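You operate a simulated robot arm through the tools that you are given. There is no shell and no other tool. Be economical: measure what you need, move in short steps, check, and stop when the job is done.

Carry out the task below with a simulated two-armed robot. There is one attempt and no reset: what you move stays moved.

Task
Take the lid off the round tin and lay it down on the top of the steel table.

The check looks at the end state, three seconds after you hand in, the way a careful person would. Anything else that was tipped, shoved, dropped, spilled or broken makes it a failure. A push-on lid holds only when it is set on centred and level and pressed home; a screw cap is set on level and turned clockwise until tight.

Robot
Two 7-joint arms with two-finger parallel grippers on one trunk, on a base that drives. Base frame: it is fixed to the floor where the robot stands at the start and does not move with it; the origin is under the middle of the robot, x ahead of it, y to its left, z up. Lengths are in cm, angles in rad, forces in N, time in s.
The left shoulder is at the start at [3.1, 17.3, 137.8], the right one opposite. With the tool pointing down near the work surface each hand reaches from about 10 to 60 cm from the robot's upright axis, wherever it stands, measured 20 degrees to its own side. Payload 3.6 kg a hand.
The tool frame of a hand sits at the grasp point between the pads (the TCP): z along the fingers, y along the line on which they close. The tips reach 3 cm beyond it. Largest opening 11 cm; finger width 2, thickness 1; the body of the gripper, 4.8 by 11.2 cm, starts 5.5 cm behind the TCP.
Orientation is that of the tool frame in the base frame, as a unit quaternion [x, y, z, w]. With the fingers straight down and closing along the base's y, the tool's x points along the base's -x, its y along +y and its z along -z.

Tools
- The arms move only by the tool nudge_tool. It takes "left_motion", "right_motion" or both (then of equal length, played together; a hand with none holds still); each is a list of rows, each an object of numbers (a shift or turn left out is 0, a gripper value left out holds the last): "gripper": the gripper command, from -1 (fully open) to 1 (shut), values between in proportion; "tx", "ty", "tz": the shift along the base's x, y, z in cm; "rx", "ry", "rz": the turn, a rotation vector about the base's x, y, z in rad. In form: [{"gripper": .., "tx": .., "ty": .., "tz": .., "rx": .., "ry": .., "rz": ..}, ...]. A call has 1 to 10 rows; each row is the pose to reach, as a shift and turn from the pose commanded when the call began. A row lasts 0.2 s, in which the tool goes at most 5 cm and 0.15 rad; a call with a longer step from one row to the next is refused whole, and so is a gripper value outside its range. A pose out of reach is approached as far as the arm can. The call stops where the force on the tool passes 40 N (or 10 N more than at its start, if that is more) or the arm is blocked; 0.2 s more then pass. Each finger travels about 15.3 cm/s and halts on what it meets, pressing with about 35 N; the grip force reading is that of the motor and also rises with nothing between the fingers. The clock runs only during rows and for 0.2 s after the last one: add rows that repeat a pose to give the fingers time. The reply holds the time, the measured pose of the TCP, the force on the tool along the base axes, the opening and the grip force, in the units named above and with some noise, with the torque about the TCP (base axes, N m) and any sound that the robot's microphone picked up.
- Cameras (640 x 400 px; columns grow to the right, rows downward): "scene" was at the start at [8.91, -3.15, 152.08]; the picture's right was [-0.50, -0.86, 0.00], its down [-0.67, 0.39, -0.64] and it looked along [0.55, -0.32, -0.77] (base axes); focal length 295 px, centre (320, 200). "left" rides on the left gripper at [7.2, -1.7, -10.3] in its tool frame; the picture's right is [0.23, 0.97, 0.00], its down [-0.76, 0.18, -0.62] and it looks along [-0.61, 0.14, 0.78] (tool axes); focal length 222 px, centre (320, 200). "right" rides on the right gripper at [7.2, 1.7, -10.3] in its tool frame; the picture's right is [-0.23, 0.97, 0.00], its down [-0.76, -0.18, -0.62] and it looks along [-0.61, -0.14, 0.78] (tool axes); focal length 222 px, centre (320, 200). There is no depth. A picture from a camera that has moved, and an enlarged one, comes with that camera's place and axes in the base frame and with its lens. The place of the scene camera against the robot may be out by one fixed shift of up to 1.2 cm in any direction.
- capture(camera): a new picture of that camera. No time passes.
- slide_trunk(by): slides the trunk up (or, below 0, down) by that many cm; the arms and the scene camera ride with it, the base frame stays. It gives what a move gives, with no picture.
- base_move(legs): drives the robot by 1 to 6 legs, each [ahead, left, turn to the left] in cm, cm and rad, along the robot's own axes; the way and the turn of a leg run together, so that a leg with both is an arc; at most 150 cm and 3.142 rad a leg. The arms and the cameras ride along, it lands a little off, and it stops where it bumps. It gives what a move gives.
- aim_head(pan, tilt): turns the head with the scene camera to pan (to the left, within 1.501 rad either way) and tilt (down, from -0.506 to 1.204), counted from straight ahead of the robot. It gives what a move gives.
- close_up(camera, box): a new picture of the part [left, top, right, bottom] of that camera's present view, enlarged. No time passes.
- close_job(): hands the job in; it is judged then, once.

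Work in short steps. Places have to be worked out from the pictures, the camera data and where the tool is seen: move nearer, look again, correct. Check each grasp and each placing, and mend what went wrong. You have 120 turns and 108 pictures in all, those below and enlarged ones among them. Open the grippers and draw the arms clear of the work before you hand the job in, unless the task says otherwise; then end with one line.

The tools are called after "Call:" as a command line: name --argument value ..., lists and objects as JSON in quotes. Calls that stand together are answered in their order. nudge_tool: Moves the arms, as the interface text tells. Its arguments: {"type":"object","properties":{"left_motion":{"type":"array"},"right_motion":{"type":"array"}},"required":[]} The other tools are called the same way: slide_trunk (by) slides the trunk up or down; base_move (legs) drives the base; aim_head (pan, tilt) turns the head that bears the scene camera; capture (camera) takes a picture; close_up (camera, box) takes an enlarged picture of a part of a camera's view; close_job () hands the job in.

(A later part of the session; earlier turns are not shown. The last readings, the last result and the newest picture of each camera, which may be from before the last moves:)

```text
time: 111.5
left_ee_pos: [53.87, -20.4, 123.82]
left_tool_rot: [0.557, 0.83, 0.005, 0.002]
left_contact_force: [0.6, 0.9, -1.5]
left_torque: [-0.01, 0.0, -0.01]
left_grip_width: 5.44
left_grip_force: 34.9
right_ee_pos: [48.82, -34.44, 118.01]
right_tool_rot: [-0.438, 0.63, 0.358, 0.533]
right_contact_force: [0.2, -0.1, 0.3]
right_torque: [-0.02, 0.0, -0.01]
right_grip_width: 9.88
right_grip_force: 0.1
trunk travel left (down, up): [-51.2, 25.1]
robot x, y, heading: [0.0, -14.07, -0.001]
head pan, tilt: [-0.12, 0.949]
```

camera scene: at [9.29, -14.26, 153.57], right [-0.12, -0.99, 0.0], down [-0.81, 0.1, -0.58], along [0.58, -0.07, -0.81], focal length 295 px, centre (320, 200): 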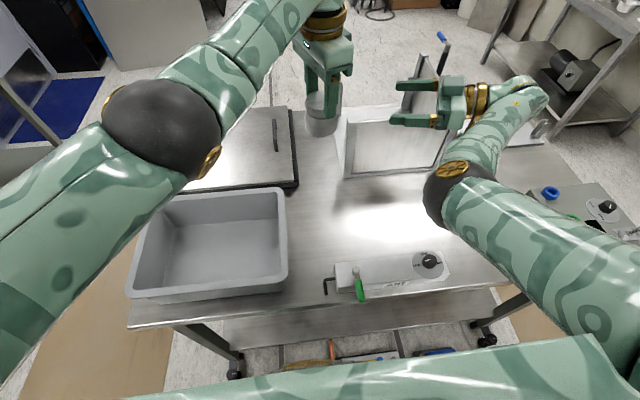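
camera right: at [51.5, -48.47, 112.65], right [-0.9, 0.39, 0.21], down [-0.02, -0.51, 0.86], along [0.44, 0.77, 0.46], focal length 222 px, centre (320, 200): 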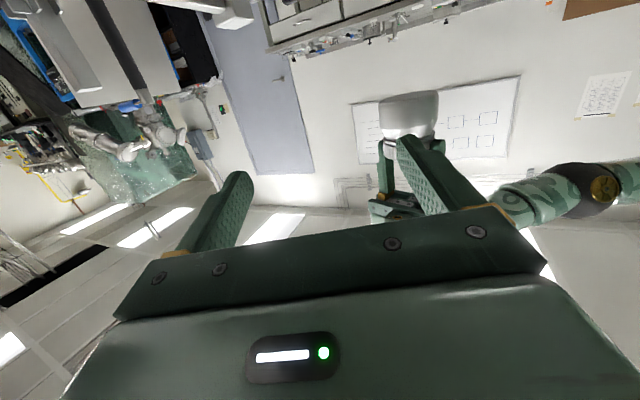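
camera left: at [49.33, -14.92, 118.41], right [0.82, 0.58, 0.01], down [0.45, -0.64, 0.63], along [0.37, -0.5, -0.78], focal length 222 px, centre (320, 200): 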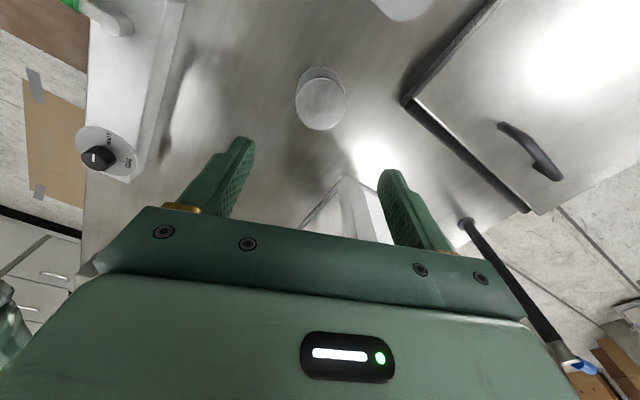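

It reached. Heights fit (right TCP 118 ≈ tin bottom +1.5). I advance 7 cm along its heading and check.

Call:
nudge_tool --right_motion '[{"tx": 0.5, "ty": 1.3}, {"tx": 1, "ty": 2.6}, {"tx": 1.5, "ty": 3.9}, {"tx": 2, "ty": 5.2}, {"tx": 2.4, "ty": 6.4}, {"tx": 2.4, "ty": 6.4}]'

Call:
capture --camera "right"

Call:
close_up --camera "scene" --box '[250, 40, 500, 200]'

```text
time: 113.2
left_ee_pos: [53.86, -20.52, 123.9]
left_tool_rot: [0.558, 0.83, 0.005, 0.004]
left_contact_force: [-0.5, 0.3, -1.1]
left_torque: [0.0, 0.0, 0.02]
left_grip_width: 5.39
left_grip_force: 35.2
right_ee_pos: [52.46, -29.84, 119.97]
right_tool_rot: [-0.442, 0.629, 0.332, 0.547]
right_contact_force: [-0.2, 0.5, -0.2]
right_torque: [-0.03, -0.01, 0.01]
right_grip_width: 9.9
right_grip_force: 0.0
trunk travel left (down, up): [-51.2, 25.1]
robot x, y, heading: [-0.07, -13.74, -0.002]
head pan, tilt: [-0.12, 0.949]
stopped in row 6 (right hand): the arm was blocked; the commanded pose is now the measured one
```

```text
23 pictures are left
camera right: at [46.69, -39.86, 114.56], right [-0.89, 0.42, 0.16], down [-0.07, -0.48, 0.87], along [0.44, 0.77, 0.46], focal length 222 px, centre (320, 200)
```

right: 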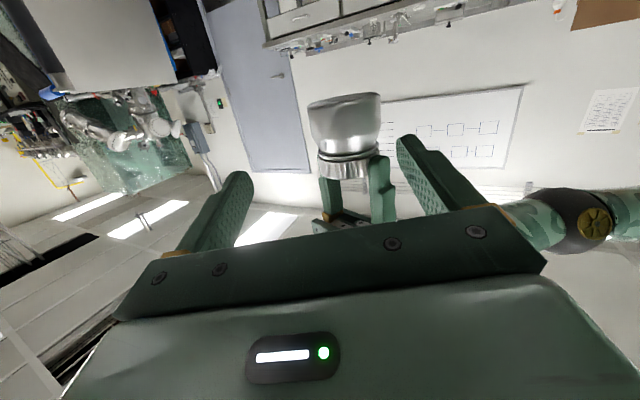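

```text
2.50 times, centred on (375, 120) of scene
camera zoom: at [9.3, -14.27, 153.56], right [-0.12, -0.99, 0.0], down [-0.81, 0.1, -0.58], along [0.58, -0.07, -0.81], focal length 738 px, centre (182, 400)
```

zoom: 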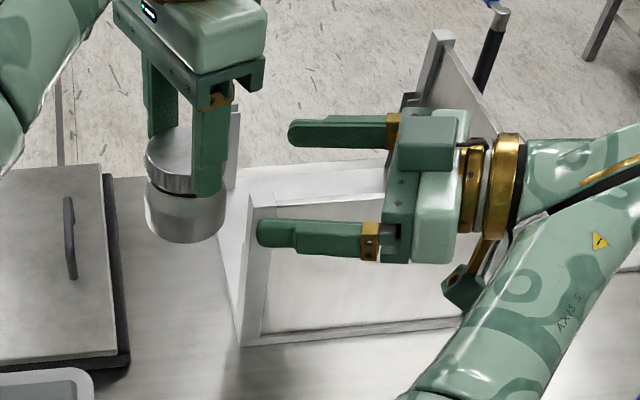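

The right hand stops there, so the left hand will bring the tin to it instead, nearer to the robot. Right hand goes to (46.5,−32.1,118); left carries the tin in line with it at (51,−21).

Call:
nudge_tool --right_motion '[{"tx": -1, "ty": -0.6, "tz": -0.4}, {"tx": -2, "ty": -1.2, "tz": -0.8}, {"tx": -3, "ty": -1.8, "tz": -1.2}, {"tx": -4.5, "ty": -2.3, "tz": -1.6}, {"tx": -6, "ty": -2.3, "tz": -2}, {"tx": -6, "ty": -2.3, "tz": -2}]' --left_motion '[{"tx": -0.5}, {"tx": -1}, {"tx": -1.5, "ty": -0.2}, {"tx": -2, "ty": -0.4}, {"tx": -2.8, "ty": -0.6}, {"tx": -2.8, "ty": -0.6}]'

```text
time: 114.8
left_ee_pos: [51.05, -21.11, 123.71]
left_tool_rot: [0.558, 0.83, 0.005, 0.003]
left_contact_force: [-0.7, 0.6, -0.9]
left_torque: [0.03, -0.02, 0.0]
left_grip_width: 5.38
left_grip_force: 35.1
right_ee_pos: [47.94, -33.72, 121.14]
right_tool_rot: [-0.456, 0.617, 0.301, 0.567]
right_contact_force: [0.0, -0.5, 0.0]
right_torque: [0.0, 0.01, -0.01]
right_grip_width: 9.92
right_grip_force: 0.0
trunk travel left (down, up): [-51.2, 25.1]
robot x, y, heading: [0.07, -13.78, -0.004]
head pan, tilt: [-0.12, 0.949]
stopped in row 6 (right hand): the arm was blocked; the commanded pose is now the measured one
```

Right stopped at (47.9,−33.7,121.1) with ~8° roll. I back it off slightly and level the closing axis.

Call:
nudge_tool --right_motion '[{"tx": 0.7, "ty": -0.7}, {"tx": 1.2, "ty": -1.5, "tz": -0.5}, {"tx": 1.2, "ty": -1.5, "tz": -1, "rx": 0.02, "ry": 0.045, "rz": -0.009}, {"tx": 1.2, "ty": -1.5, "tz": -1.5, "rx": 0.042, "ry": 0.09, "rz": -0.018}, {"tx": 1.2, "ty": -1.5, "tz": -2, "rx": 0.064, "ry": 0.133, "rz": -0.027}, {"tx": 1.2, "ty": -1.5, "tz": -2, "rx": 0.064, "ry": 0.133, "rz": -0.027}]'

```text
time: 116.2
left_ee_pos: [51.11, -21.05, 123.86]
left_tool_rot: [0.558, 0.83, 0.005, 0.003]
left_contact_force: [0.2, -0.2, -1.1]
left_torque: [-0.01, 0.03, 0.0]
left_grip_width: 5.41
left_grip_force: 34.5
right_ee_pos: [49.08, -34.72, 118.91]
right_tool_rot: [-0.405, 0.649, 0.347, 0.543]
right_contact_force: [-0.2, 0.0, 0.3]
right_torque: [0.02, 0.01, 0.01]
right_grip_width: 9.93
right_grip_force: 0.0
trunk travel left (down, up): [-51.2, 25.1]
robot x, y, heading: [0.36, -14.31, 0.001]
head pan, tilt: [-0.12, 0.949]
```

Closing axis level now. I test how far the left hand can bring the tin toward the right fingers: to (50.2,−27).

Call:
nudge_tool --left_motion '[{"tx": -0.2, "ty": -1.5, "tz": 0.4}, {"tx": -0.4, "ty": -3, "tz": 0.8}, {"tx": -0.7, "ty": -4.5, "tz": 0.8}, {"tx": -0.9, "ty": -6, "tz": 0.8}, {"tx": -0.9, "ty": -6, "tz": 0.8}]'

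Call:
capture --camera "right"

Call:
capture --camera "scene"

```text
time: 117.3
left_ee_pos: [50.28, -25.42, 124.66]
left_tool_rot: [0.557, 0.831, 0.005, 0.003]
left_contact_force: [0.3, -0.9, -0.8]
left_torque: [0.01, 0.06, -0.02]
left_grip_width: 5.39
left_grip_force: 34.9
left hand out of reach, approached as far as the arm can: row 4, 5
right_ee_pos: [49.05, -34.82, 118.89]
right_tool_rot: [-0.406, 0.648, 0.347, 0.542]
right_contact_force: [-0.4, -0.2, 0.1]
right_torque: [0.0, -0.03, 0.03]
right_grip_width: 9.91
right_grip_force: 0.0
trunk travel left (down, up): [-51.2, 25.1]
robot x, y, heading: [0.13, -14.11, 0.001]
head pan, tilt: [-0.12, 0.949]
```

```text
21 pictures are left
camera right: at [42.6, -44.32, 113.53], right [-0.86, 0.45, 0.23], down [-0.04, -0.52, 0.85], along [0.51, 0.73, 0.46], focal length 222 px, centre (320, 200)
```

right: 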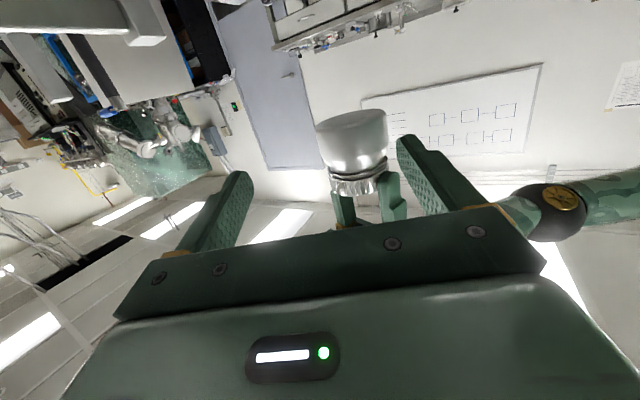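

```text
20 pictures are left
camera scene: at [9.28, -14.27, 153.57], right [-0.12, -0.99, 0.0], down [-0.81, 0.1, -0.58], along [0.58, -0.07, -0.81], focal length 295 px, centre (320, 200)
```

scene: 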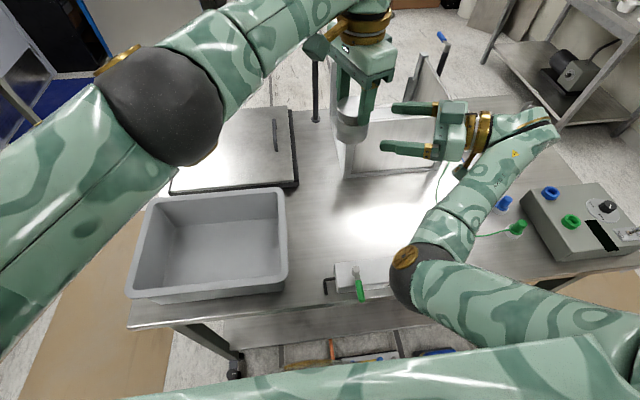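

Left reaches only to (50.3,−25.4) upright. Tilting the left hand 0.4 rad (tin bottom toward the right hand) extends its reach ample; I tilt it at a point in line with the right hand's fingers and roll the right hand to match.

Call:
nudge_tool --left_motion '[{"tx": 0.6, "rx": -0.1}, {"tx": 1.2, "ty": -0.3, "rx": -0.2, "tz": -0.2}, {"tx": 1.7, "ty": -0.8, "rx": -0.3, "tz": -0.4}, {"tx": 1.7, "ty": -0.8, "rx": -0.4, "tz": -0.4}, {"tx": 1.7, "ty": -0.8, "rx": -0.4, "tz": -0.4}]' --right_motion '[{"rx": -0.026, "ry": -0.054, "rz": 0.01}, {"rx": -0.052, "ry": -0.108, "rz": 0.02}, {"rx": -0.078, "ry": -0.163, "rz": 0.031}, {"rx": -0.078, "ry": -0.163, "rz": 0.031}, {"rx": -0.078, "ry": -0.163, "rz": 0.031}]'

Call:
capture --camera "right"

```text
time: 118.5
left_ee_pos: [52.04, -26.47, 124.31]
left_tool_rot: [0.546, 0.815, -0.16, 0.114]
left_contact_force: [0.0, -0.8, -0.8]
left_torque: [0.01, 0.01, -0.02]
left_grip_width: 5.41
left_grip_force: 34.8
right_ee_pos: [49.17, -34.84, 118.96]
right_tool_rot: [-0.464, 0.608, 0.297, 0.572]
right_contact_force: [0.6, -1.0, 0.3]
right_torque: [0.02, 0.02, -0.01]
right_grip_width: 9.91
right_grip_force: 0.0
trunk travel left (down, up): [-51.2, 25.1]
robot x, y, heading: [0.22, -13.99, 0.001]
head pan, tilt: [-0.12, 0.949]
```

```text
19 pictures are left
camera right: at [43.81, -44.98, 113.34], right [-0.9, 0.44, 0.05], down [-0.17, -0.45, 0.88], along [0.41, 0.78, 0.48], focal length 222 px, centre (320, 200)
```

right: 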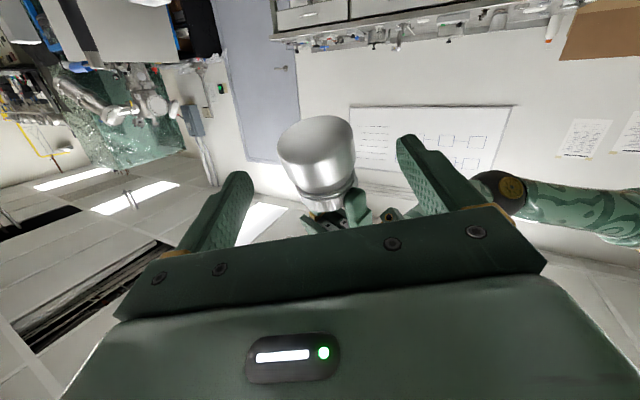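

The tin is centred between the right fingers' line. I bring it in along the heading by (−2.0,−4.2).

Call:
nudge_tool --left_motion '[{"tx": -0.4, "ty": -0.85}, {"tx": -0.8, "ty": -1.7}, {"tx": -1.2, "ty": -2.5}, {"tx": -1.6, "ty": -3.4}, {"tx": -2.0, "ty": -4.2}, {"tx": -2.0, "ty": -4.2}]'

Call:
capture --camera "right"

```text
time: 120.0
left_ee_pos: [50.09, -30.49, 124.36]
left_tool_rot: [0.546, 0.815, -0.159, 0.114]
left_contact_force: [-0.6, -0.5, -1.1]
left_torque: [-0.02, 0.0, -0.01]
left_grip_width: 5.4
left_grip_force: 35.5
right_ee_pos: [49.14, -34.73, 118.86]
right_tool_rot: [-0.464, 0.608, 0.297, 0.572]
right_contact_force: [-0.4, 1.2, 0.5]
right_torque: [0.0, 0.02, 0.01]
right_grip_width: 9.89
right_grip_force: 0.0
trunk travel left (down, up): [-51.2, 25.1]
robot x, y, heading: [0.01, -13.89, -0.001]
head pan, tilt: [-0.12, 0.949]
```

```text
18 pictures are left
camera right: at [43.83, -44.9, 113.35], right [-0.9, 0.44, 0.05], down [-0.17, -0.45, 0.88], along [0.41, 0.78, 0.48], focal length 222 px, centre (320, 200)
```

right: 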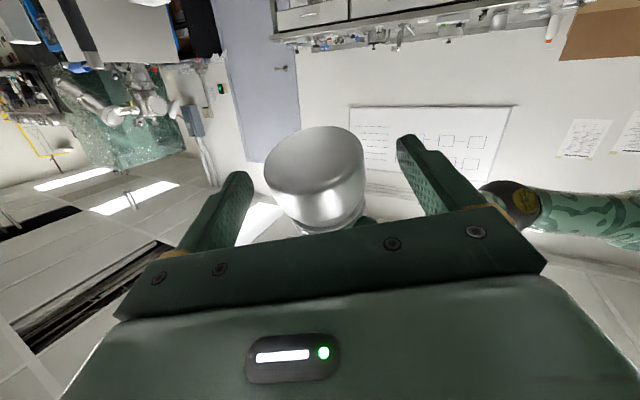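

Geometry matches (axis within 0.2 cm). I lower the tin 0.4 cm along its axis and close the right gripper onto the body.

Call:
nudge_tool --left_motion '[{"ty": -0.15, "tz": -0.37}, {"ty": -0.15, "tz": -0.37}, {"ty": -0.15, "tz": -0.37}, {"ty": -0.15, "tz": -0.37}, {"ty": -0.15, "tz": -0.37}, {"ty": -0.15, "tz": -0.37}]' --right_motion '[{"gripper": -0.8}, {"gripper": -0.3}, {"gripper": -0.2}, {"gripper": 0}, {"gripper": 0.5}, {"gripper": 0.5}]'

Call:
capture --camera "right"

Call:
close_up --camera "scene" --box '[300, 20, 500, 180]'

```text
time: 121.3
left_ee_pos: [49.86, -30.68, 123.97]
left_tool_rot: [0.547, 0.814, -0.16, 0.113]
left_contact_force: [-34.6, 14.3, -2.4]
left_torque: [0.71, 1.11, -0.57]
left_grip_width: 5.41
left_grip_force: 34.5
right_ee_pos: [49.1, -34.93, 118.97]
right_tool_rot: [-0.463, 0.609, 0.295, 0.572]
right_contact_force: [35.0, -13.7, 1.1]
right_torque: [0.03, 0.65, -0.94]
right_grip_width: 6.07
right_grip_force: 35.1
trunk travel left (down, up): [-51.2, 25.1]
robot x, y, heading: [-0.22, -14.25, 0.002]
head pan, tilt: [-0.12, 0.949]
```

```text
17 pictures are left
camera right: at [43.83, -44.99, 113.37], right [-0.9, 0.44, 0.05], down [-0.17, -0.45, 0.88], along [0.41, 0.78, 0.48], focal length 222 px, centre (320, 200)
```

right: 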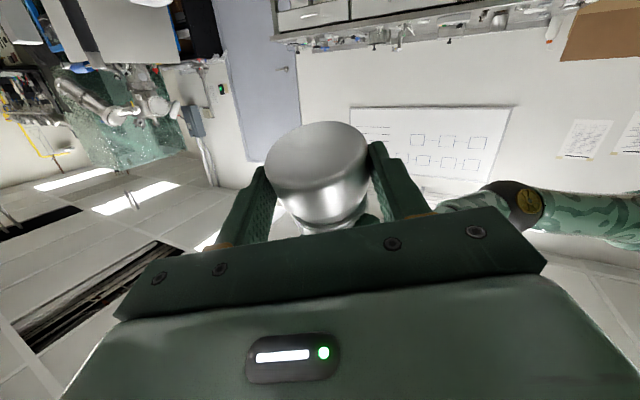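

```text
2.50 times, centred on (400, 100) of scene
camera zoom: at [9.29, -14.27, 153.57], right [-0.12, -0.99, 0.0], down [-0.81, 0.1, -0.58], along [0.58, -0.07, -0.81], focal length 738 px, centre (120, 450)
```

zoom: 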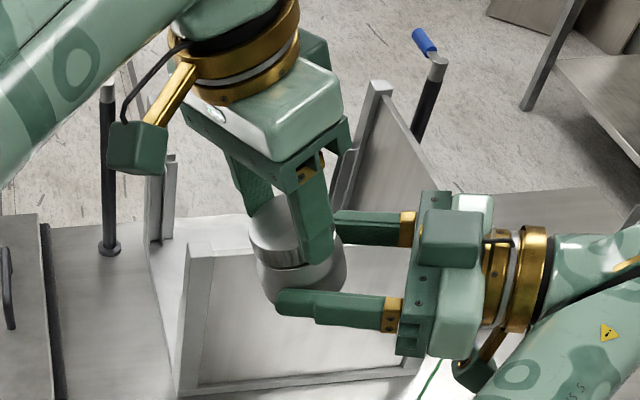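

The body is gripped (6.07 cm), but a 37 N side load shows it is off-centre toward +x. I shift the right hand along the closing axis to relieve it.

Call:
nudge_tool --right_motion '[{"tx": 0.15, "ty": -0.06}, {"tx": 0.3, "ty": -0.12}, {"tx": 0.3, "ty": -0.12}]'

```text
time: 122.2
left_ee_pos: [50.1, -30.82, 124.01]
left_tool_rot: [0.545, 0.815, -0.16, 0.115]
left_contact_force: [2.4, -9.0, 0.9]
left_torque: [-0.17, -0.06, 0.06]
left_grip_width: 5.41
left_grip_force: 35.3
right_ee_pos: [49.35, -34.78, 118.95]
right_tool_rot: [-0.463, 0.607, 0.298, 0.572]
right_contact_force: [-3.1, 8.5, -1.7]
right_torque: [-0.36, -0.05, 0.12]
right_grip_width: 6.06
right_grip_force: 34.5
trunk travel left (down, up): [-51.2, 25.1]
robot x, y, heading: [-0.23, -13.93, 0.002]
head pan, tilt: [-0.12, 0.949]
```

Load mostly gone. Now I turn the lid counter-clockwise about the tin axis by 0.5 rad and read the torque.

Call:
nudge_tool --left_motion '[{"rx": -0.0012, "ry": 0.0384, "rz": 0.0925}, {"rx": -0.0024, "ry": 0.0768, "rz": 0.185}, {"rx": -0.0036, "ry": 0.115, "rz": 0.2775}, {"rx": -0.0048, "ry": 0.1536, "rz": 0.37}, {"rx": -0.006, "ry": 0.192, "rz": 0.4625}]'

```text
time: 123.3
left_ee_pos: [50.19, -30.65, 123.89]
left_tool_rot: [0.325, 0.925, -0.182, 0.072]
left_contact_force: [25.2, -2.1, 3.4]
left_torque: [-0.2, -0.76, 0.36]
left_grip_width: 5.4
left_grip_force: 34.9
right_ee_pos: [49.3, -34.95, 119.01]
right_tool_rot: [-0.465, 0.608, 0.297, 0.572]
right_contact_force: [-23.8, 1.5, -3.3]
right_torque: [-0.1, -0.51, 0.79]
right_grip_width: 5.93
right_grip_force: 35.0
trunk travel left (down, up): [-51.2, 25.1]
robot x, y, heading: [0.2, -14.08, -0.002]
head pan, tilt: [-0.12, 0.949]
```

Low axial torque — the lid is turning or slipping; a side force builds from centre offset. I ease +0.2 in x and turn another 0.9 rad.

Call:
nudge_tool --left_motion '[{"tx": 0.2}, {"tx": 0.2, "rx": -0.0017, "ry": 0.0538, "rz": 0.1295}, {"tx": 0.22, "rx": -0.0034, "ry": 0.1076, "rz": 0.259}, {"tx": 0.24, "rx": -0.005, "ry": 0.161, "rz": 0.3885}, {"tx": 0.26, "rx": -0.0067, "ry": 0.215, "rz": 0.518}, {"tx": 0.28, "rx": -0.0084, "ry": 0.269, "rz": 0.6475}, {"tx": 0.3, "rx": -0.01, "ry": 0.323, "rz": 0.777}]'

Call:
close_up --camera "scene" --box '[330, 60, 450, 150]'

```text
time: 125.0
left_ee_pos: [50.29, -30.78, 123.92]
left_tool_rot: [-0.081, 0.977, -0.196, -0.01]
left_contact_force: [-26.5, 20.4, 10.1]
left_torque: [0.69, 0.87, -0.39]
left_grip_width: 5.43
left_grip_force: 34.8
right_ee_pos: [49.49, -35.01, 118.92]
right_tool_rot: [-0.464, 0.609, 0.296, 0.571]
right_contact_force: [25.7, -20.2, -9.4]
right_torque: [-0.1, 0.51, -0.94]
right_grip_width: 5.93
right_grip_force: 35.3
trunk travel left (down, up): [-51.2, 25.1]
robot x, y, heading: [-0.26, -14.31, -0.001]
head pan, tilt: [-0.12, 0.949]
```

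```text
4.44 times, centred on (390, 105) of scene
camera zoom: at [9.29, -14.26, 153.57], right [-0.12, -0.99, 0.0], down [-0.81, 0.1, -0.58], along [0.58, -0.07, -0.81], focal length 1312 px, centre (9, 622)
```

zoom: 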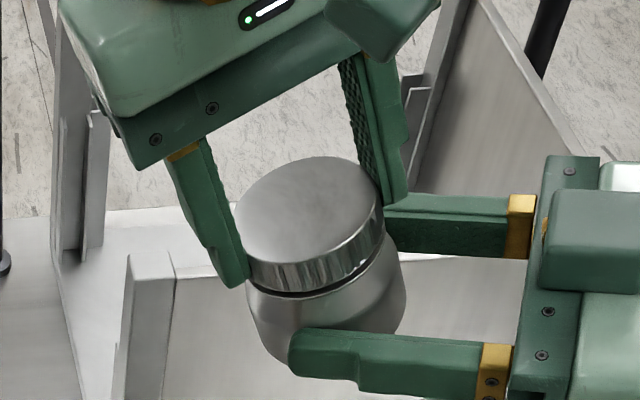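

There's an upward reaction (~17 N along the axis): the thread is unscrewing. I relieve the side load, follow the rise, and turn another 1.1 rad.

Call:
nudge_tool --left_motion '[{"tx": -0.2, "ty": 0.18, "tz": 0.14}, {"tx": -0.2, "ty": 0.19, "tz": 0.16, "rx": -0.0017, "ry": 0.0538, "rz": 0.1295}, {"tx": -0.2, "ty": 0.2, "tz": 0.18, "rx": -0.0034, "ry": 0.1076, "rz": 0.259}, {"tx": -0.2, "ty": 0.21, "tz": 0.2, "rx": -0.005, "ry": 0.161, "rz": 0.3885}, {"tx": -0.2, "ty": 0.22, "tz": 0.22, "rx": -0.0067, "ry": 0.215, "rz": 0.518}, {"tx": -0.2, "ty": 0.23, "tz": 0.24, "rx": -0.0084, "ry": 0.269, "rz": 0.6475}, {"tx": -0.2, "ty": 0.24, "tz": 0.26, "rx": -0.01, "ry": 0.323, "rz": 0.777}, {"tx": -0.2, "ty": 0.25, "tz": 0.28, "rx": -0.012, "ry": 0.377, "rz": 0.9065}, {"tx": -0.2, "ty": 0.26, "tz": 0.3, "rx": -0.0134, "ry": 0.43, "rz": 1.036}]'

```text
time: 127.0
left_ee_pos: [50.04, -30.39, 124.28]
left_tool_rot: [-0.588, 0.785, -0.16, -0.112]
left_contact_force: [24.8, -20.1, 0.8]
left_torque: [-1.12, -0.69, 0.22]
left_grip_width: 5.39
left_grip_force: 35.1
right_ee_pos: [49.41, -34.85, 119.02]
right_tool_rot: [-0.464, 0.608, 0.297, 0.572]
right_contact_force: [-24.2, 19.1, 1.1]
right_torque: [0.03, -0.62, 1.05]
right_grip_width: 5.95
right_grip_force: 35.3
trunk travel left (down, up): [-51.2, 25.1]
robot x, y, heading: [0.05, -13.96, 0.001]
head pan, tilt: [-0.12, 0.949]
```

About 2.5 rad turned in all. I relieve the side load and do a small pull test of 0.3 cm along the axis.

Call:
nudge_tool --left_motion '[{"tx": 0.2, "ty": -0.17}, {"tx": 0.2, "ty": -0.12, "tz": 0.1}, {"tx": 0.2, "ty": -0.05, "tz": 0.28}, {"tx": 0.2, "ty": -0.05, "tz": 0.28}]'

Call:
close_up --camera "scene" --box '[330, 60, 450, 150]'

```text
time: 128.0
left_ee_pos: [50.29, -30.46, 124.44]
left_tool_rot: [-0.587, 0.786, -0.159, -0.113]
left_contact_force: [-6.8, -8.8, -9.4]
left_torque: [0.14, 0.48, -0.18]
left_grip_width: 5.39
left_grip_force: 35.3
right_ee_pos: [49.48, -34.99, 119.14]
right_tool_rot: [-0.463, 0.608, 0.295, 0.573]
right_contact_force: [6.7, 9.2, 9.1]
right_torque: [-0.22, -0.19, -0.06]
right_grip_width: 5.93
right_grip_force: 35.0
trunk travel left (down, up): [-51.2, 25.1]
robot x, y, heading: [0.14, -14.13, -0.004]
head pan, tilt: [-0.12, 0.949]
```

```text
4.44 times, centred on (390, 105) of scene
camera zoom: at [9.29, -14.27, 153.57], right [-0.12, -0.99, 0.0], down [-0.81, 0.1, -0.58], along [0.58, -0.07, -0.81], focal length 1312 px, centre (9, 622)
```

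zoom: 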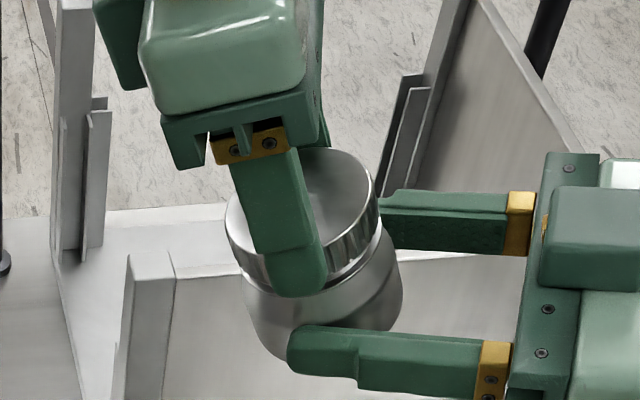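

The lid has visibly risen but is still threaded. I release the lid, rotate the left hand back, and regrip for a second stroke.

Call:
nudge_tool --left_motion '[{"gripper": -0.35, "tz": -0.14, "ty": -0.06}, {"tz": -0.14, "ty": -0.06}, {"tz": -0.14, "ty": -0.06, "rx": 0.0017, "ry": -0.0538, "rz": -0.1295}, {"tz": -0.14, "ty": -0.06, "rx": 0.0034, "ry": -0.1076, "rz": -0.259}, {"tz": -0.14, "ty": -0.06, "rx": 0.005, "ry": -0.161, "rz": -0.3885}, {"tz": -0.14, "ty": -0.06, "rx": 0.0067, "ry": -0.215, "rz": -0.518}, {"tz": -0.14, "ty": -0.06, "rx": 0.0084, "ry": -0.269, "rz": -0.6475}, {"tz": -0.14, "ty": -0.06, "rx": 0.01, "ry": -0.323, "rz": -0.777}, {"tz": -0.14, "ty": -0.06, "rx": 0.012, "ry": -0.377, "rz": -0.9065}, {"tz": -0.14, "ty": -0.06, "rx": 0.0134, "ry": -0.43, "rz": -1.036}]'

Call:
nudge_tool --left_motion '[{"rx": 0.0017, "ry": -0.0538, "rz": -0.1295}, {"rx": 0.0034, "ry": -0.1076, "rz": -0.259}, {"rx": 0.005, "ry": -0.161, "rz": -0.3885}, {"rx": 0.0067, "ry": -0.215, "rz": -0.518}, {"rx": 0.0084, "ry": -0.269, "rz": -0.6475}, {"rx": 0.01, "ry": -0.323, "rz": -0.777}, {"rx": 0.012, "ry": -0.377, "rz": -0.9065}, {"rx": 0.0134, "ry": -0.43, "rz": -1.036}, {"rx": 0.0151, "ry": -0.484, "rz": -1.1655}, {"rx": 0.0168, "ry": -0.538, "rz": -1.295}]'

Call:
nudge_tool --left_motion '[{"gripper": 0}, {"gripper": 0.6}, {"gripper": 0.6}, {"gripper": 0.6}]'

Call:
close_up --camera "scene" --box '[330, 60, 450, 150]'

```text
time: 130.2
left_ee_pos: [50.41, -30.59, 124.37]
left_tool_rot: [-0.078, 0.978, -0.195, -0.009]
left_contact_force: [-0.3, -0.2, -0.4]
left_torque: [-0.01, 0.01, 0.0]
left_grip_width: 7.41
left_grip_force: 0.1
right_ee_pos: [49.35, -34.92, 118.97]
right_tool_rot: [-0.464, 0.608, 0.296, 0.572]
right_contact_force: [-0.8, -0.3, -0.1]
right_torque: [-0.03, 0.02, 0.02]
right_grip_width: 5.92
right_grip_force: 35.2
trunk travel left (down, up): [-51.2, 25.1]
robot x, y, heading: [-0.05, -14.3, -0.004]
head pan, tilt: [-0.12, 0.949]
```

```text
time: 132.3
left_ee_pos: [50.33, -30.6, 124.35]
left_tool_rot: [0.571, 0.797, -0.156, 0.119]
left_contact_force: [-0.5, -0.1, -0.3]
left_torque: [0.0, 0.04, 0.0]
left_grip_width: 7.41
left_grip_force: 0.1
right_ee_pos: [49.37, -34.95, 118.9]
right_tool_rot: [-0.463, 0.609, 0.296, 0.572]
right_contact_force: [0.2, 0.1, 0.6]
right_torque: [-0.03, -0.02, 0.0]
right_grip_width: 5.9
right_grip_force: 34.9
trunk travel left (down, up): [-51.2, 25.1]
robot x, y, heading: [0.06, -13.87, 0.002]
head pan, tilt: [-0.12, 0.949]
```

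```text
time: 133.3
left_ee_pos: [50.28, -30.68, 124.34]
left_tool_rot: [0.57, 0.798, -0.156, 0.118]
left_contact_force: [2.4, -1.1, 0.3]
left_torque: [0.0, -0.07, 0.03]
left_grip_width: 5.42
left_grip_force: 35.3
right_ee_pos: [49.4, -34.85, 119.01]
right_tool_rot: [-0.463, 0.608, 0.296, 0.572]
right_contact_force: [-3.3, 0.5, 0.0]
right_torque: [-0.04, -0.06, 0.09]
right_grip_width: 5.87
right_grip_force: 35.4
trunk travel left (down, up): [-51.2, 25.1]
robot x, y, heading: [0.06, -14.31, -0.001]
head pan, tilt: [-0.12, 0.949]
```

```text
4.44 times, centred on (390, 105) of scene
camera zoom: at [9.29, -14.26, 153.57], right [-0.12, -0.99, 0.0], down [-0.81, 0.1, -0.58], along [0.58, -0.07, -0.81], focal length 1312 px, centre (9, 622)
```

zoom: 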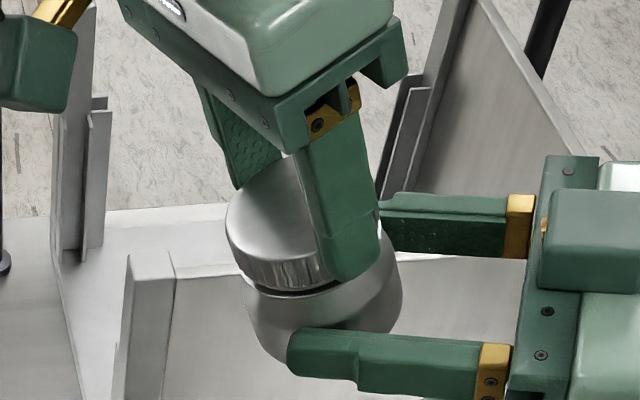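

Clean regrip with little side load. Second stroke: 2.5 rad in two calls with a slight rise.

Call:
nudge_tool --left_motion '[{"ty": 0.01, "tz": 0.02, "rx": -0.0017, "ry": 0.0538, "rz": 0.1295}, {"ty": 0.02, "tz": 0.04, "rx": -0.0034, "ry": 0.1076, "rz": 0.259}, {"ty": 0.03, "tz": 0.06, "rx": -0.005, "ry": 0.161, "rz": 0.3885}, {"ty": 0.04, "tz": 0.08, "rx": -0.0067, "ry": 0.215, "rz": 0.518}, {"ty": 0.05, "tz": 0.1, "rx": -0.0084, "ry": 0.269, "rz": 0.6475}, {"ty": 0.06, "tz": 0.12, "rx": -0.01, "ry": 0.323, "rz": 0.777}, {"ty": 0.07, "tz": 0.14, "rx": -0.012, "ry": 0.377, "rz": 0.9065}, {"ty": 0.08, "tz": 0.16, "rx": -0.0134, "ry": 0.43, "rz": 1.036}, {"ty": 0.09, "tz": 0.18, "rx": -0.0151, "ry": 0.484, "rz": 1.1655}]'

```text
time: 135.3
left_ee_pos: [50.36, -30.42, 124.47]
left_tool_rot: [-0.013, 0.981, -0.195, 0.005]
left_contact_force: [16.9, 2.6, -7.3]
left_torque: [-0.21, -0.32, 0.11]
left_grip_width: 5.41
left_grip_force: 35.1
right_ee_pos: [49.5, -34.91, 118.93]
right_tool_rot: [-0.464, 0.608, 0.297, 0.572]
right_contact_force: [-16.4, -2.5, 6.4]
right_torque: [0.66, -0.69, 0.66]
right_grip_width: 5.91
right_grip_force: 35.2
trunk travel left (down, up): [-51.2, 25.1]
robot x, y, heading: [-0.06, -13.97, 0.0]
head pan, tilt: [-0.12, 0.949]
```

Call:
nudge_tool --left_motion '[{"tx": 0.1}, {"tx": 0.1, "ty": 0.01, "tz": 0.02, "rx": -0.0017, "ry": 0.0538, "rz": 0.1295}, {"tx": 0.1, "ty": 0.02, "tz": 0.04, "rx": -0.0034, "ry": 0.1076, "rz": 0.259}, {"tx": 0.1, "ty": 0.03, "tz": 0.06, "rx": -0.005, "ry": 0.161, "rz": 0.3885}, {"tx": 0.1, "ty": 0.04, "tz": 0.08, "rx": -0.0067, "ry": 0.215, "rz": 0.518}, {"tx": 0.1, "ty": 0.05, "tz": 0.1, "rx": -0.0084, "ry": 0.269, "rz": 0.6475}, {"tx": 0.1, "ty": 0.06, "tz": 0.12, "rx": -0.01, "ry": 0.323, "rz": 0.777}, {"tx": 0.1, "ty": 0.07, "tz": 0.14, "rx": -0.012, "ry": 0.377, "rz": 0.9065}, {"tx": 0.1, "ty": 0.08, "tz": 0.16, "rx": -0.0134, "ry": 0.43, "rz": 1.036}, {"tx": 0.1, "ty": 0.09, "tz": 0.18, "rx": -0.0151, "ry": 0.484, "rz": 1.1655}]'

Call:
nudge_tool --left_motion '[{"ty": 0.06, "tz": 0.14}, {"ty": 0.12, "tz": 0.28}, {"ty": 0.12, "tz": 0.28}]'

Call:
close_up --camera "scene" --box '[330, 60, 450, 150]'

```text
time: 137.6
left_ee_pos: [50.34, -30.4, 124.89]
left_tool_rot: [-0.588, 0.785, -0.161, -0.111]
left_contact_force: [-2.6, 10.5, -4.8]
left_torque: [0.36, -0.06, -0.17]
left_grip_width: 5.41
left_grip_force: 34.9
right_ee_pos: [49.4, -34.9, 118.82]
right_tool_rot: [-0.463, 0.61, 0.296, 0.571]
right_contact_force: [2.1, -10.7, 5.0]
right_torque: [0.53, 0.11, -0.04]
right_grip_width: 5.89
right_grip_force: 35.4
trunk travel left (down, up): [-51.2, 25.1]
robot x, y, heading: [-0.11, -14.28, -0.002]
head pan, tilt: [-0.12, 0.949]
```

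```text
time: 138.3
left_ee_pos: [50.39, -30.2, 125.1]
left_tool_rot: [-0.587, 0.786, -0.16, -0.112]
left_contact_force: [-0.5, 4.4, -4.4]
left_torque: [0.12, 0.02, -0.02]
left_grip_width: 5.4
left_grip_force: 35.1
right_ee_pos: [49.4, -34.89, 118.99]
right_tool_rot: [-0.463, 0.608, 0.297, 0.572]
right_contact_force: [0.8, -3.4, 3.4]
right_torque: [0.32, 0.01, -0.06]
right_grip_width: 5.89
right_grip_force: 34.5
trunk travel left (down, up): [-51.2, 25.1]
robot x, y, heading: [-0.23, -14.23, -0.002]
head pan, tilt: [-0.12, 0.949]
```

```text
4.44 times, centred on (390, 105) of scene
camera zoom: at [9.29, -14.26, 153.57], right [-0.12, -0.99, 0.0], down [-0.81, 0.1, -0.58], along [0.58, -0.07, -0.81], focal length 1312 px, centre (9, 622)
```

zoom: 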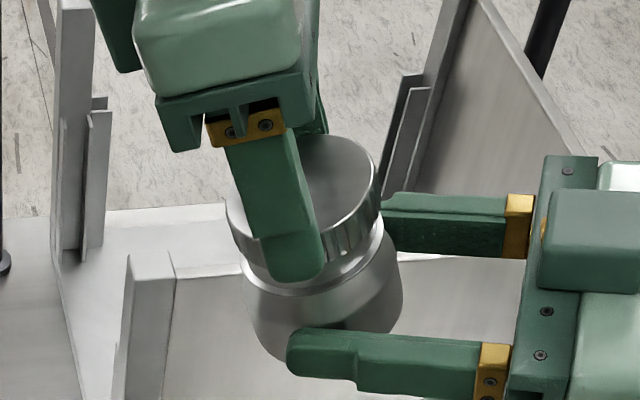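

The lid has risen clearly and the pull meets only ~2 N. I pull on along the axis by 2.5 cm.

Call:
nudge_tool --left_motion '[{"ty": 0.12, "tz": 0.28}, {"ty": 0.24, "tz": 0.56}, {"ty": 0.4, "tz": 0.93}, {"ty": 0.6, "tz": 1.4}, {"ty": 0.8, "tz": 1.86}, {"ty": 1.0, "tz": 2.3}]'

Call:
close_up --camera "scene" --box '[330, 60, 450, 150]'

```text
time: 139.8
left_ee_pos: [50.36, -29.34, 127.37]
left_tool_rot: [-0.588, 0.785, -0.161, -0.112]
left_contact_force: [0.5, 0.3, -0.6]
left_torque: [0.0, -0.02, 0.03]
left_grip_width: 5.41
left_grip_force: 35.2
right_ee_pos: [49.46, -34.99, 118.93]
right_tool_rot: [-0.463, 0.608, 0.297, 0.572]
right_contact_force: [-0.4, -0.2, -0.7]
right_torque: [-0.02, 0.01, -0.02]
right_grip_width: 5.88
right_grip_force: 35.1
trunk travel left (down, up): [-51.2, 25.1]
robot x, y, heading: [0.01, -14.17, 0.001]
head pan, tilt: [-0.12, 0.949]
```

```text
4.44 times, centred on (390, 105) of scene
camera zoom: at [9.29, -14.25, 153.57], right [-0.12, -0.99, 0.0], down [-0.81, 0.1, -0.58], along [0.58, -0.07, -0.81], focal length 1312 px, centre (9, 622)
```

zoom: 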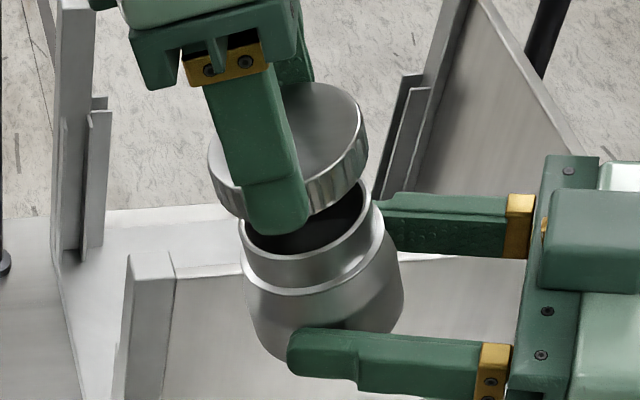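

The lid is off. I first raise the left hand clear and bring it upright (untilt and unyaw) away to about (46,−18), while the right hand keeps still with the open tin.

Call:
nudge_tool --left_motion '[{"ty": 0.6, "tz": 1.2}, {"ty": 1.5, "tz": 2.5, "rx": 0.035, "ry": -0.024, "rz": -0.127}, {"ty": 3, "tz": 3, "rx": 0.07, "ry": -0.048, "rz": -0.254}, {"ty": 5, "tz": 3, "tx": -0.5, "rx": 0.106, "ry": -0.074, "rz": -0.386}, {"ty": 7, "tz": 3, "tx": -1, "rx": 0.143, "ry": -0.1, "rz": -0.522}, {"ty": 9, "tz": 3, "tx": -2, "rx": 0.18, "ry": -0.125, "rz": -0.657}, {"ty": 11, "tz": 2, "tx": -3, "rx": 0.217, "ry": -0.151, "rz": -0.792}, {"ty": 12, "tz": 0, "tx": -4, "rx": 0.254, "ry": -0.177, "rz": -0.927}, {"ty": 12, "tz": -2, "tx": -4.4, "rx": 0.291, "ry": -0.203, "rz": -1.062}, {"ty": 12, "tz": -3, "tx": -4.4, "rx": 0.328, "ry": -0.229, "rz": -1.197}]'

Call:
nudge_tool --left_motion '[{"rx": 0.019, "ry": -0.013, "rz": -0.071}, {"rx": 0.019, "ry": -0.013, "rz": -0.071}, {"rx": 0.019, "ry": -0.013, "rz": -0.071}, {"rx": 0.019, "ry": -0.013, "rz": -0.071}, {"rx": 0.019, "ry": -0.013, "rz": -0.071}, {"rx": 0.019, "ry": -0.013, "rz": -0.071}, {"rx": 0.019, "ry": -0.013, "rz": -0.071}]' --right_motion '[{"tx": 1.5, "ty": -0.7}, {"tx": 3, "ty": -1.4, "tz": 1}, {"tx": 4.5, "ty": -2.1, "tz": 2}, {"tx": 6, "ty": -2.8, "tz": 3.5}, {"tx": 7.3, "ty": -3.4, "tz": 5}, {"tx": 7.6, "ty": -3.6, "tz": 6.5}, {"tx": 7.6, "ty": -3.6, "tz": 7}]'

Call:
capture --camera "scene"

```text
time: 141.9
left_ee_pos: [46.11, -17.23, 124.28]
left_tool_rot: [-0.034, 0.999, -0.009, -0.007]
left_contact_force: [-0.2, 0.6, -0.6]
left_torque: [0.01, 0.02, -0.01]
left_grip_width: 5.37
left_grip_force: 34.8
right_ee_pos: [49.42, -34.98, 118.95]
right_tool_rot: [-0.463, 0.608, 0.297, 0.572]
right_contact_force: [0.6, -0.5, 0.2]
right_torque: [-0.01, 0.01, 0.0]
right_grip_width: 5.91
right_grip_force: 34.8
trunk travel left (down, up): [-51.2, 25.1]
robot x, y, heading: [-0.18, -14.3, 0.001]
head pan, tilt: [-0.12, 0.949]
```

```text
time: 143.6
left_ee_pos: [46.08, -17.2, 124.45]
left_tool_rot: [0.001, 1.0, -0.001, 0.001]
left_contact_force: [0.8, -0.1, -1.2]
left_torque: [-0.02, -0.01, 0.04]
left_grip_width: 5.38
left_grip_force: 35.1
right_ee_pos: [57.09, -38.59, 126.06]
right_tool_rot: [-0.463, 0.608, 0.296, 0.572]
right_contact_force: [0.7, -0.5, -0.7]
right_torque: [0.0, 0.01, 0.05]
right_grip_width: 5.89
right_grip_force: 34.6
trunk travel left (down, up): [-51.2, 25.1]
robot x, y, heading: [0.12, -13.96, 0.002]
head pan, tilt: [-0.12, 0.949]
```

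```text
10 pictures are left
camera scene: at [9.3, -14.26, 153.56], right [-0.12, -0.99, 0.0], down [-0.81, 0.1, -0.58], along [0.58, -0.07, -0.81], focal length 295 px, centre (320, 200)
```

scene: 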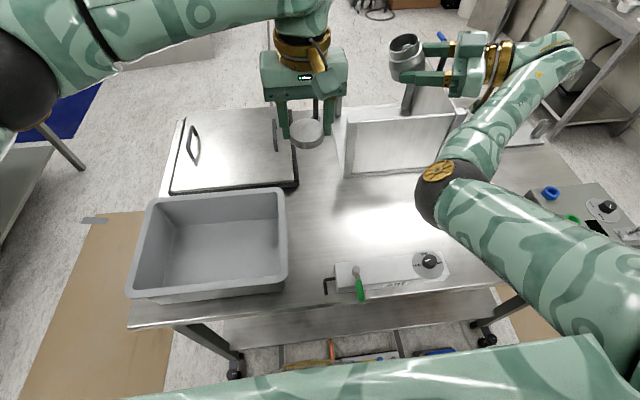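

Everything is safe. I lower the trunk 12 cm (same clearance as before), then take the lid down at about (45.5,−20).

Call:
slide_trunk --by -12

Call:
nudge_tool --left_motion '[{"tz": -3, "ty": -1}, {"tz": -6, "ty": -2}, {"tz": -9, "ty": -3}, {"tz": -12, "ty": -3}, {"tz": -15, "ty": -3}, {"tz": -17, "ty": -3}, {"tz": -19, "ty": -3}, {"tz": -20.5, "ty": -3}, {"tz": -20.5, "ty": -3}]'

Call:
close_up --camera "scene" --box '[230, 110, 430, 250]'

```text
time: 145.1
left_ee_pos: [45.98, -17.28, 112.46]
left_tool_rot: [0.001, 1.0, 0.0, 0.0]
left_contact_force: [0.1, 0.3, 0.3]
left_torque: [0.04, -0.01, 0.0]
left_grip_width: 5.42
left_grip_force: 35.2
right_ee_pos: [56.94, -38.52, 114.07]
right_tool_rot: [-0.464, 0.608, 0.296, 0.572]
right_contact_force: [0.8, -0.2, -1.2]
right_torque: [-0.05, -0.02, 0.01]
right_grip_width: 5.89
right_grip_force: 34.9
trunk travel left (down, up): [-39.2, 37.1]
robot x, y, heading: [0.15, -14.05, 0.001]
head pan, tilt: [-0.12, 0.949]
```

```text
time: 147.1
left_ee_pos: [46.1, -20.28, 91.82]
left_tool_rot: [0.002, 1.0, 0.0, 0.001]
left_contact_force: [-0.1, 0.5, -0.2]
left_torque: [0.0, -0.01, -0.03]
left_grip_width: 5.4
left_grip_force: 35.8
right_ee_pos: [57.0, -38.47, 113.94]
right_tool_rot: [-0.463, 0.608, 0.296, 0.572]
right_contact_force: [0.7, 0.2, -0.4]
right_torque: [-0.02, 0.01, -0.01]
right_grip_width: 5.9
right_grip_force: 35.1
trunk travel left (down, up): [-39.2, 37.1]
robot x, y, heading: [0.44, -14.21, -0.001]
head pan, tilt: [-0.12, 0.949]
```

```text
2.86 times, centred on (330, 180) of scene
camera zoom: at [11.77, -14.26, 141.48], right [-0.12, -0.99, 0.0], down [-0.81, 0.1, -0.58], along [0.58, -0.07, -0.81], focal length 843 px, centre (291, 257)
```

zoom: 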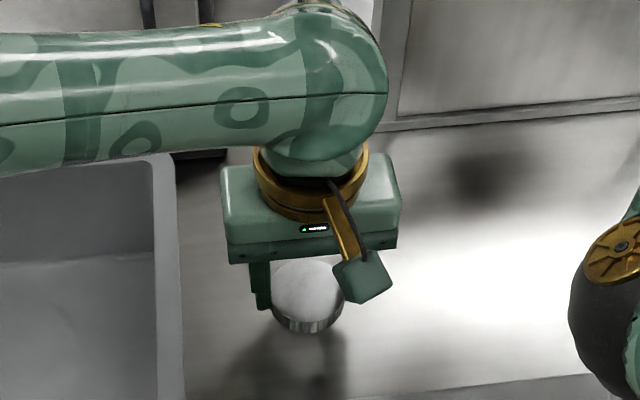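

Lid about 2 cm above the table. I descend in small steps and watch the vertical force.

Call:
nudge_tool --left_motion '[{"tz": -0.5}, {"tz": -1.0}, {"tz": -1.4}, {"tz": -1.8}, {"tz": -2.0}, {"tz": -2.0}]'

```text
time: 148.4
left_ee_pos: [45.94, -20.17, 89.88]
left_tool_rot: [0.001, 1.0, 0.0, 0.0]
left_contact_force: [-0.1, -0.3, 0.1]
left_torque: [0.0, -0.03, 0.0]
left_grip_width: 5.4
left_grip_force: 35.5
right_ee_pos: [57.06, -38.47, 114.0]
right_tool_rot: [-0.464, 0.608, 0.297, 0.572]
right_contact_force: [-0.7, -0.3, -0.3]
right_torque: [-0.03, 0.03, -0.02]
right_grip_width: 5.87
right_grip_force: 34.9
trunk travel left (down, up): [-39.2, 37.1]
robot x, y, heading: [-0.01, -14.17, -0.002]
head pan, tilt: [-0.12, 0.949]
```

No contact yet; I continue in 0.15 cm steps.

Call:
nudge_tool --left_motion '[{"tz": -0.15}, {"tz": -0.3}, {"tz": -0.45}]'

```text
time: 149.2
left_ee_pos: [45.95, -20.18, 89.34]
left_tool_rot: [0.001, 1.0, 0.0, 0.0]
left_contact_force: [-0.1, -0.1, -0.9]
left_torque: [0.02, 0.01, 0.01]
left_grip_width: 5.42
left_grip_force: 34.8
right_ee_pos: [57.04, -38.49, 113.84]
right_tool_rot: [-0.463, 0.609, 0.296, 0.572]
right_contact_force: [-0.5, -0.5, 0.0]
right_torque: [-0.04, 0.01, 0.03]
right_grip_width: 5.88
right_grip_force: 35.5
trunk travel left (down, up): [-39.2, 37.1]
robot x, y, heading: [0.22, -14.12, 0.001]
head pan, tilt: [-0.12, 0.949]
```

Call:
nudge_tool --left_motion '[{"tz": -0.15}, {"tz": -0.3}, {"tz": -0.45}, {"tz": -0.6}]'

Call:
close_up --camera "left" --box '[180, 80, 460, 255]'

```text
time: 150.2
left_ee_pos: [46.02, -20.14, 88.94]
left_tool_rot: [0.001, 1.0, -0.001, 0.002]
left_contact_force: [4.4, 3.0, 34.6]
left_torque: [0.14, -0.12, -0.1]
left_grip_width: 5.46
left_grip_force: 35.2
right_ee_pos: [56.91, -38.49, 114.06]
right_tool_rot: [-0.465, 0.608, 0.296, 0.572]
right_contact_force: [-0.2, 0.3, -0.5]
right_torque: [-0.01, 0.01, -0.01]
right_grip_width: 5.89
right_grip_force: 34.7
trunk travel left (down, up): [-39.2, 37.1]
robot x, y, heading: [-0.32, -13.98, -0.0]
head pan, tilt: [-0.12, 0.949]
```

```text
2.29 times, centred on (320, 168) of left
camera zoom: at [38.65, -21.97, 99.3], right [-0.23, 0.97, 0.0], down [0.76, 0.18, 0.63], along [0.61, 0.14, -0.78], focal length 508 px, centre (320, 274)
```

zoom: 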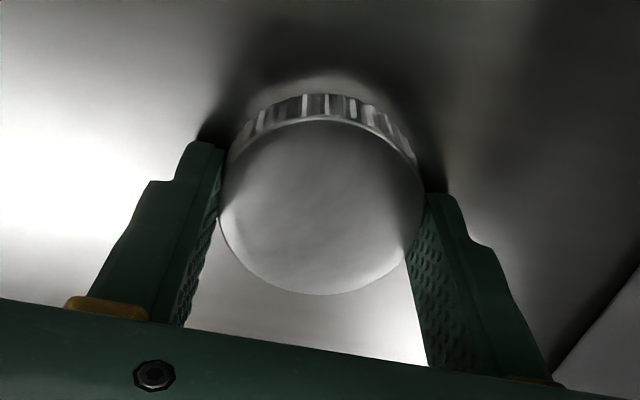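

Contact with the table (34 N). I ease up, open to 8 cm, and lift away.

Call:
nudge_tool --left_motion '[{"tz": 0.3}, {"tz": 0.35}, {"tz": 0.35, "gripper": 0.1}, {"tz": 0.35, "gripper": -0.2}, {"tz": 0.35, "gripper": -0.5}, {"tz": 0.4}, {"tz": 3}, {"tz": 7}, {"tz": 11}, {"tz": 15}]'

Call:
capture --camera "left"

```text
time: 152.4
left_ee_pos: [45.9, -20.3, 103.83]
left_tool_rot: [0.001, 1.0, -0.001, 0.0]
left_contact_force: [1.0, 0.5, 0.2]
left_torque: [-0.01, 0.0, -0.03]
left_grip_width: 8.26
left_grip_force: 0.0
right_ee_pos: [57.0, -38.59, 113.96]
right_tool_rot: [-0.464, 0.608, 0.297, 0.572]
right_contact_force: [0.4, 0.5, -0.4]
right_torque: [-0.04, 0.01, -0.03]
right_grip_width: 5.88
right_grip_force: 34.8
trunk travel left (down, up): [-39.2, 37.1]
robot x, y, heading: [-0.01, -14.05, -0.001]
head pan, tilt: [-0.12, 0.949]
```

```text
7 pictures are left
camera left: at [38.66, -21.99, 114.07], right [-0.23, 0.97, 0.0], down [0.76, 0.18, 0.62], along [0.61, 0.14, -0.78], focal length 222 px, centre (320, 200)
```

left: 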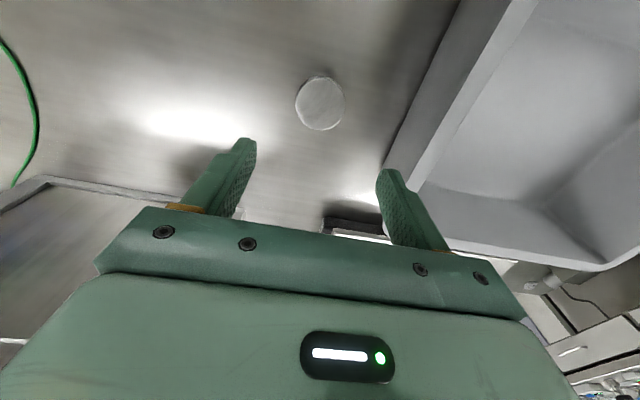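

The lid lies flat on the table at (46,−20.2). Now the tin: trunk back up 12, right hand back to the meeting place, left hand raised and tilted again for a top grip of the tin's neck.

Call:
slide_trunk --by 12

Call:
nudge_tool --left_motion '[{"tz": 4}, {"tz": 8, "tx": 1}, {"tz": 12, "tx": 2}, {"tz": 15, "tx": 3}, {"tz": 16, "tx": 4, "ty": -1, "rx": -0.1}, {"tz": 16, "tx": 4.3, "ty": -3, "rx": -0.2}, {"tz": 16, "tx": 4.3, "ty": -5, "rx": -0.3}, {"tz": 16, "tx": 4.3, "ty": -7, "rx": -0.395}]' --right_motion '[{"tx": -0.3, "ty": 0.2, "tz": -0.5}, {"tx": -1.6, "ty": 0.8, "tz": -2}, {"tx": -3.1, "ty": 1.5, "tz": -3.5}, {"tx": -4.6, "ty": 2.2, "tz": -5}, {"tx": -6.1, "ty": 2.9, "tz": -6}, {"tx": -7.6, "ty": 3.6, "tz": -7}, {"tx": -7.6, "ty": 3.6, "tz": -7}, {"tx": -7.6, "ty": 3.6, "tz": -7}]'

```text
time: 153.9
left_ee_pos: [46.02, -20.19, 115.71]
left_tool_rot: [0.001, 1.0, 0.0, 0.0]
left_contact_force: [-0.9, -0.7, 0.2]
left_torque: [-0.02, 0.01, 0.01]
left_grip_width: 8.25
left_grip_force: 0.0
right_ee_pos: [57.0, -38.5, 125.82]
right_tool_rot: [-0.463, 0.609, 0.295, 0.572]
right_contact_force: [-0.7, -0.4, -1.8]
right_torque: [-0.03, -0.01, -0.02]
right_grip_width: 5.89
right_grip_force: 35.0
trunk travel left (down, up): [-51.2, 25.1]
robot x, y, heading: [0.14, -14.23, 0.001]
head pan, tilt: [-0.12, 0.949]
```

```text
time: 155.8
left_ee_pos: [50.28, -27.26, 131.93]
left_tool_rot: [0.001, 0.98, -0.197, 0.0]
left_contact_force: [-0.5, -0.8, -0.9]
left_torque: [-0.01, -0.02, -0.01]
left_grip_width: 8.26
left_grip_force: 0.1
right_ee_pos: [49.36, -34.96, 118.84]
right_tool_rot: [-0.463, 0.609, 0.295, 0.572]
right_contact_force: [0.5, 0.4, -0.8]
right_torque: [-0.03, -0.01, 0.02]
right_grip_width: 5.92
right_grip_force: 35.1
trunk travel left (down, up): [-51.2, 25.1]
robot x, y, heading: [-0.33, -14.2, 0.001]
head pan, tilt: [-0.12, 0.949]
```

Both as planned. I approach along the tin axis to 3.5 cm above grip height and look.

Call:
nudge_tool --left_motion '[{"tx": -0.1, "ty": -0.8, "tz": -1.6}, {"tx": -0.1, "ty": -1.5, "tz": -3.2}, {"tx": -0.1, "ty": -2.2, "tz": -4.8}, {"tx": -0.1, "ty": -2.2, "tz": -4.8}]'

Call:
close_up --camera "left" --box '[180, 80, 460, 255]'

```text
time: 156.8
left_ee_pos: [50.23, -29.5, 127.16]
left_tool_rot: [0.001, 0.981, -0.196, 0.001]
left_contact_force: [-1.0, 0.3, -0.5]
left_torque: [0.01, 0.02, 0.0]
left_grip_width: 8.24
left_grip_force: 0.1
right_ee_pos: [49.39, -34.82, 118.98]
right_tool_rot: [-0.464, 0.608, 0.297, 0.572]
right_contact_force: [-0.3, -0.7, -0.6]
right_torque: [-0.04, 0.02, -0.02]
right_grip_width: 5.9
right_grip_force: 35.0
trunk travel left (down, up): [-51.2, 25.1]
robot x, y, heading: [0.45, -13.86, 0.001]
head pan, tilt: [-0.12, 0.949]
```

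```text
2.29 times, centred on (320, 168) of left
camera zoom: at [42.93, -27.14, 137.21], right [-0.23, 0.9, -0.38], down [0.76, 0.4, 0.51], along [0.61, -0.17, -0.78], focal length 508 px, centre (320, 274)
```

zoom: 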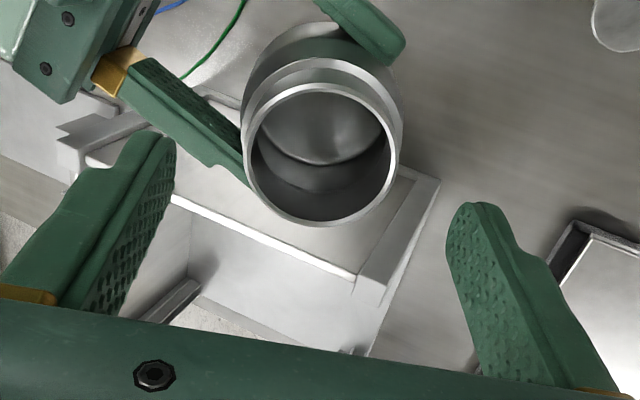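

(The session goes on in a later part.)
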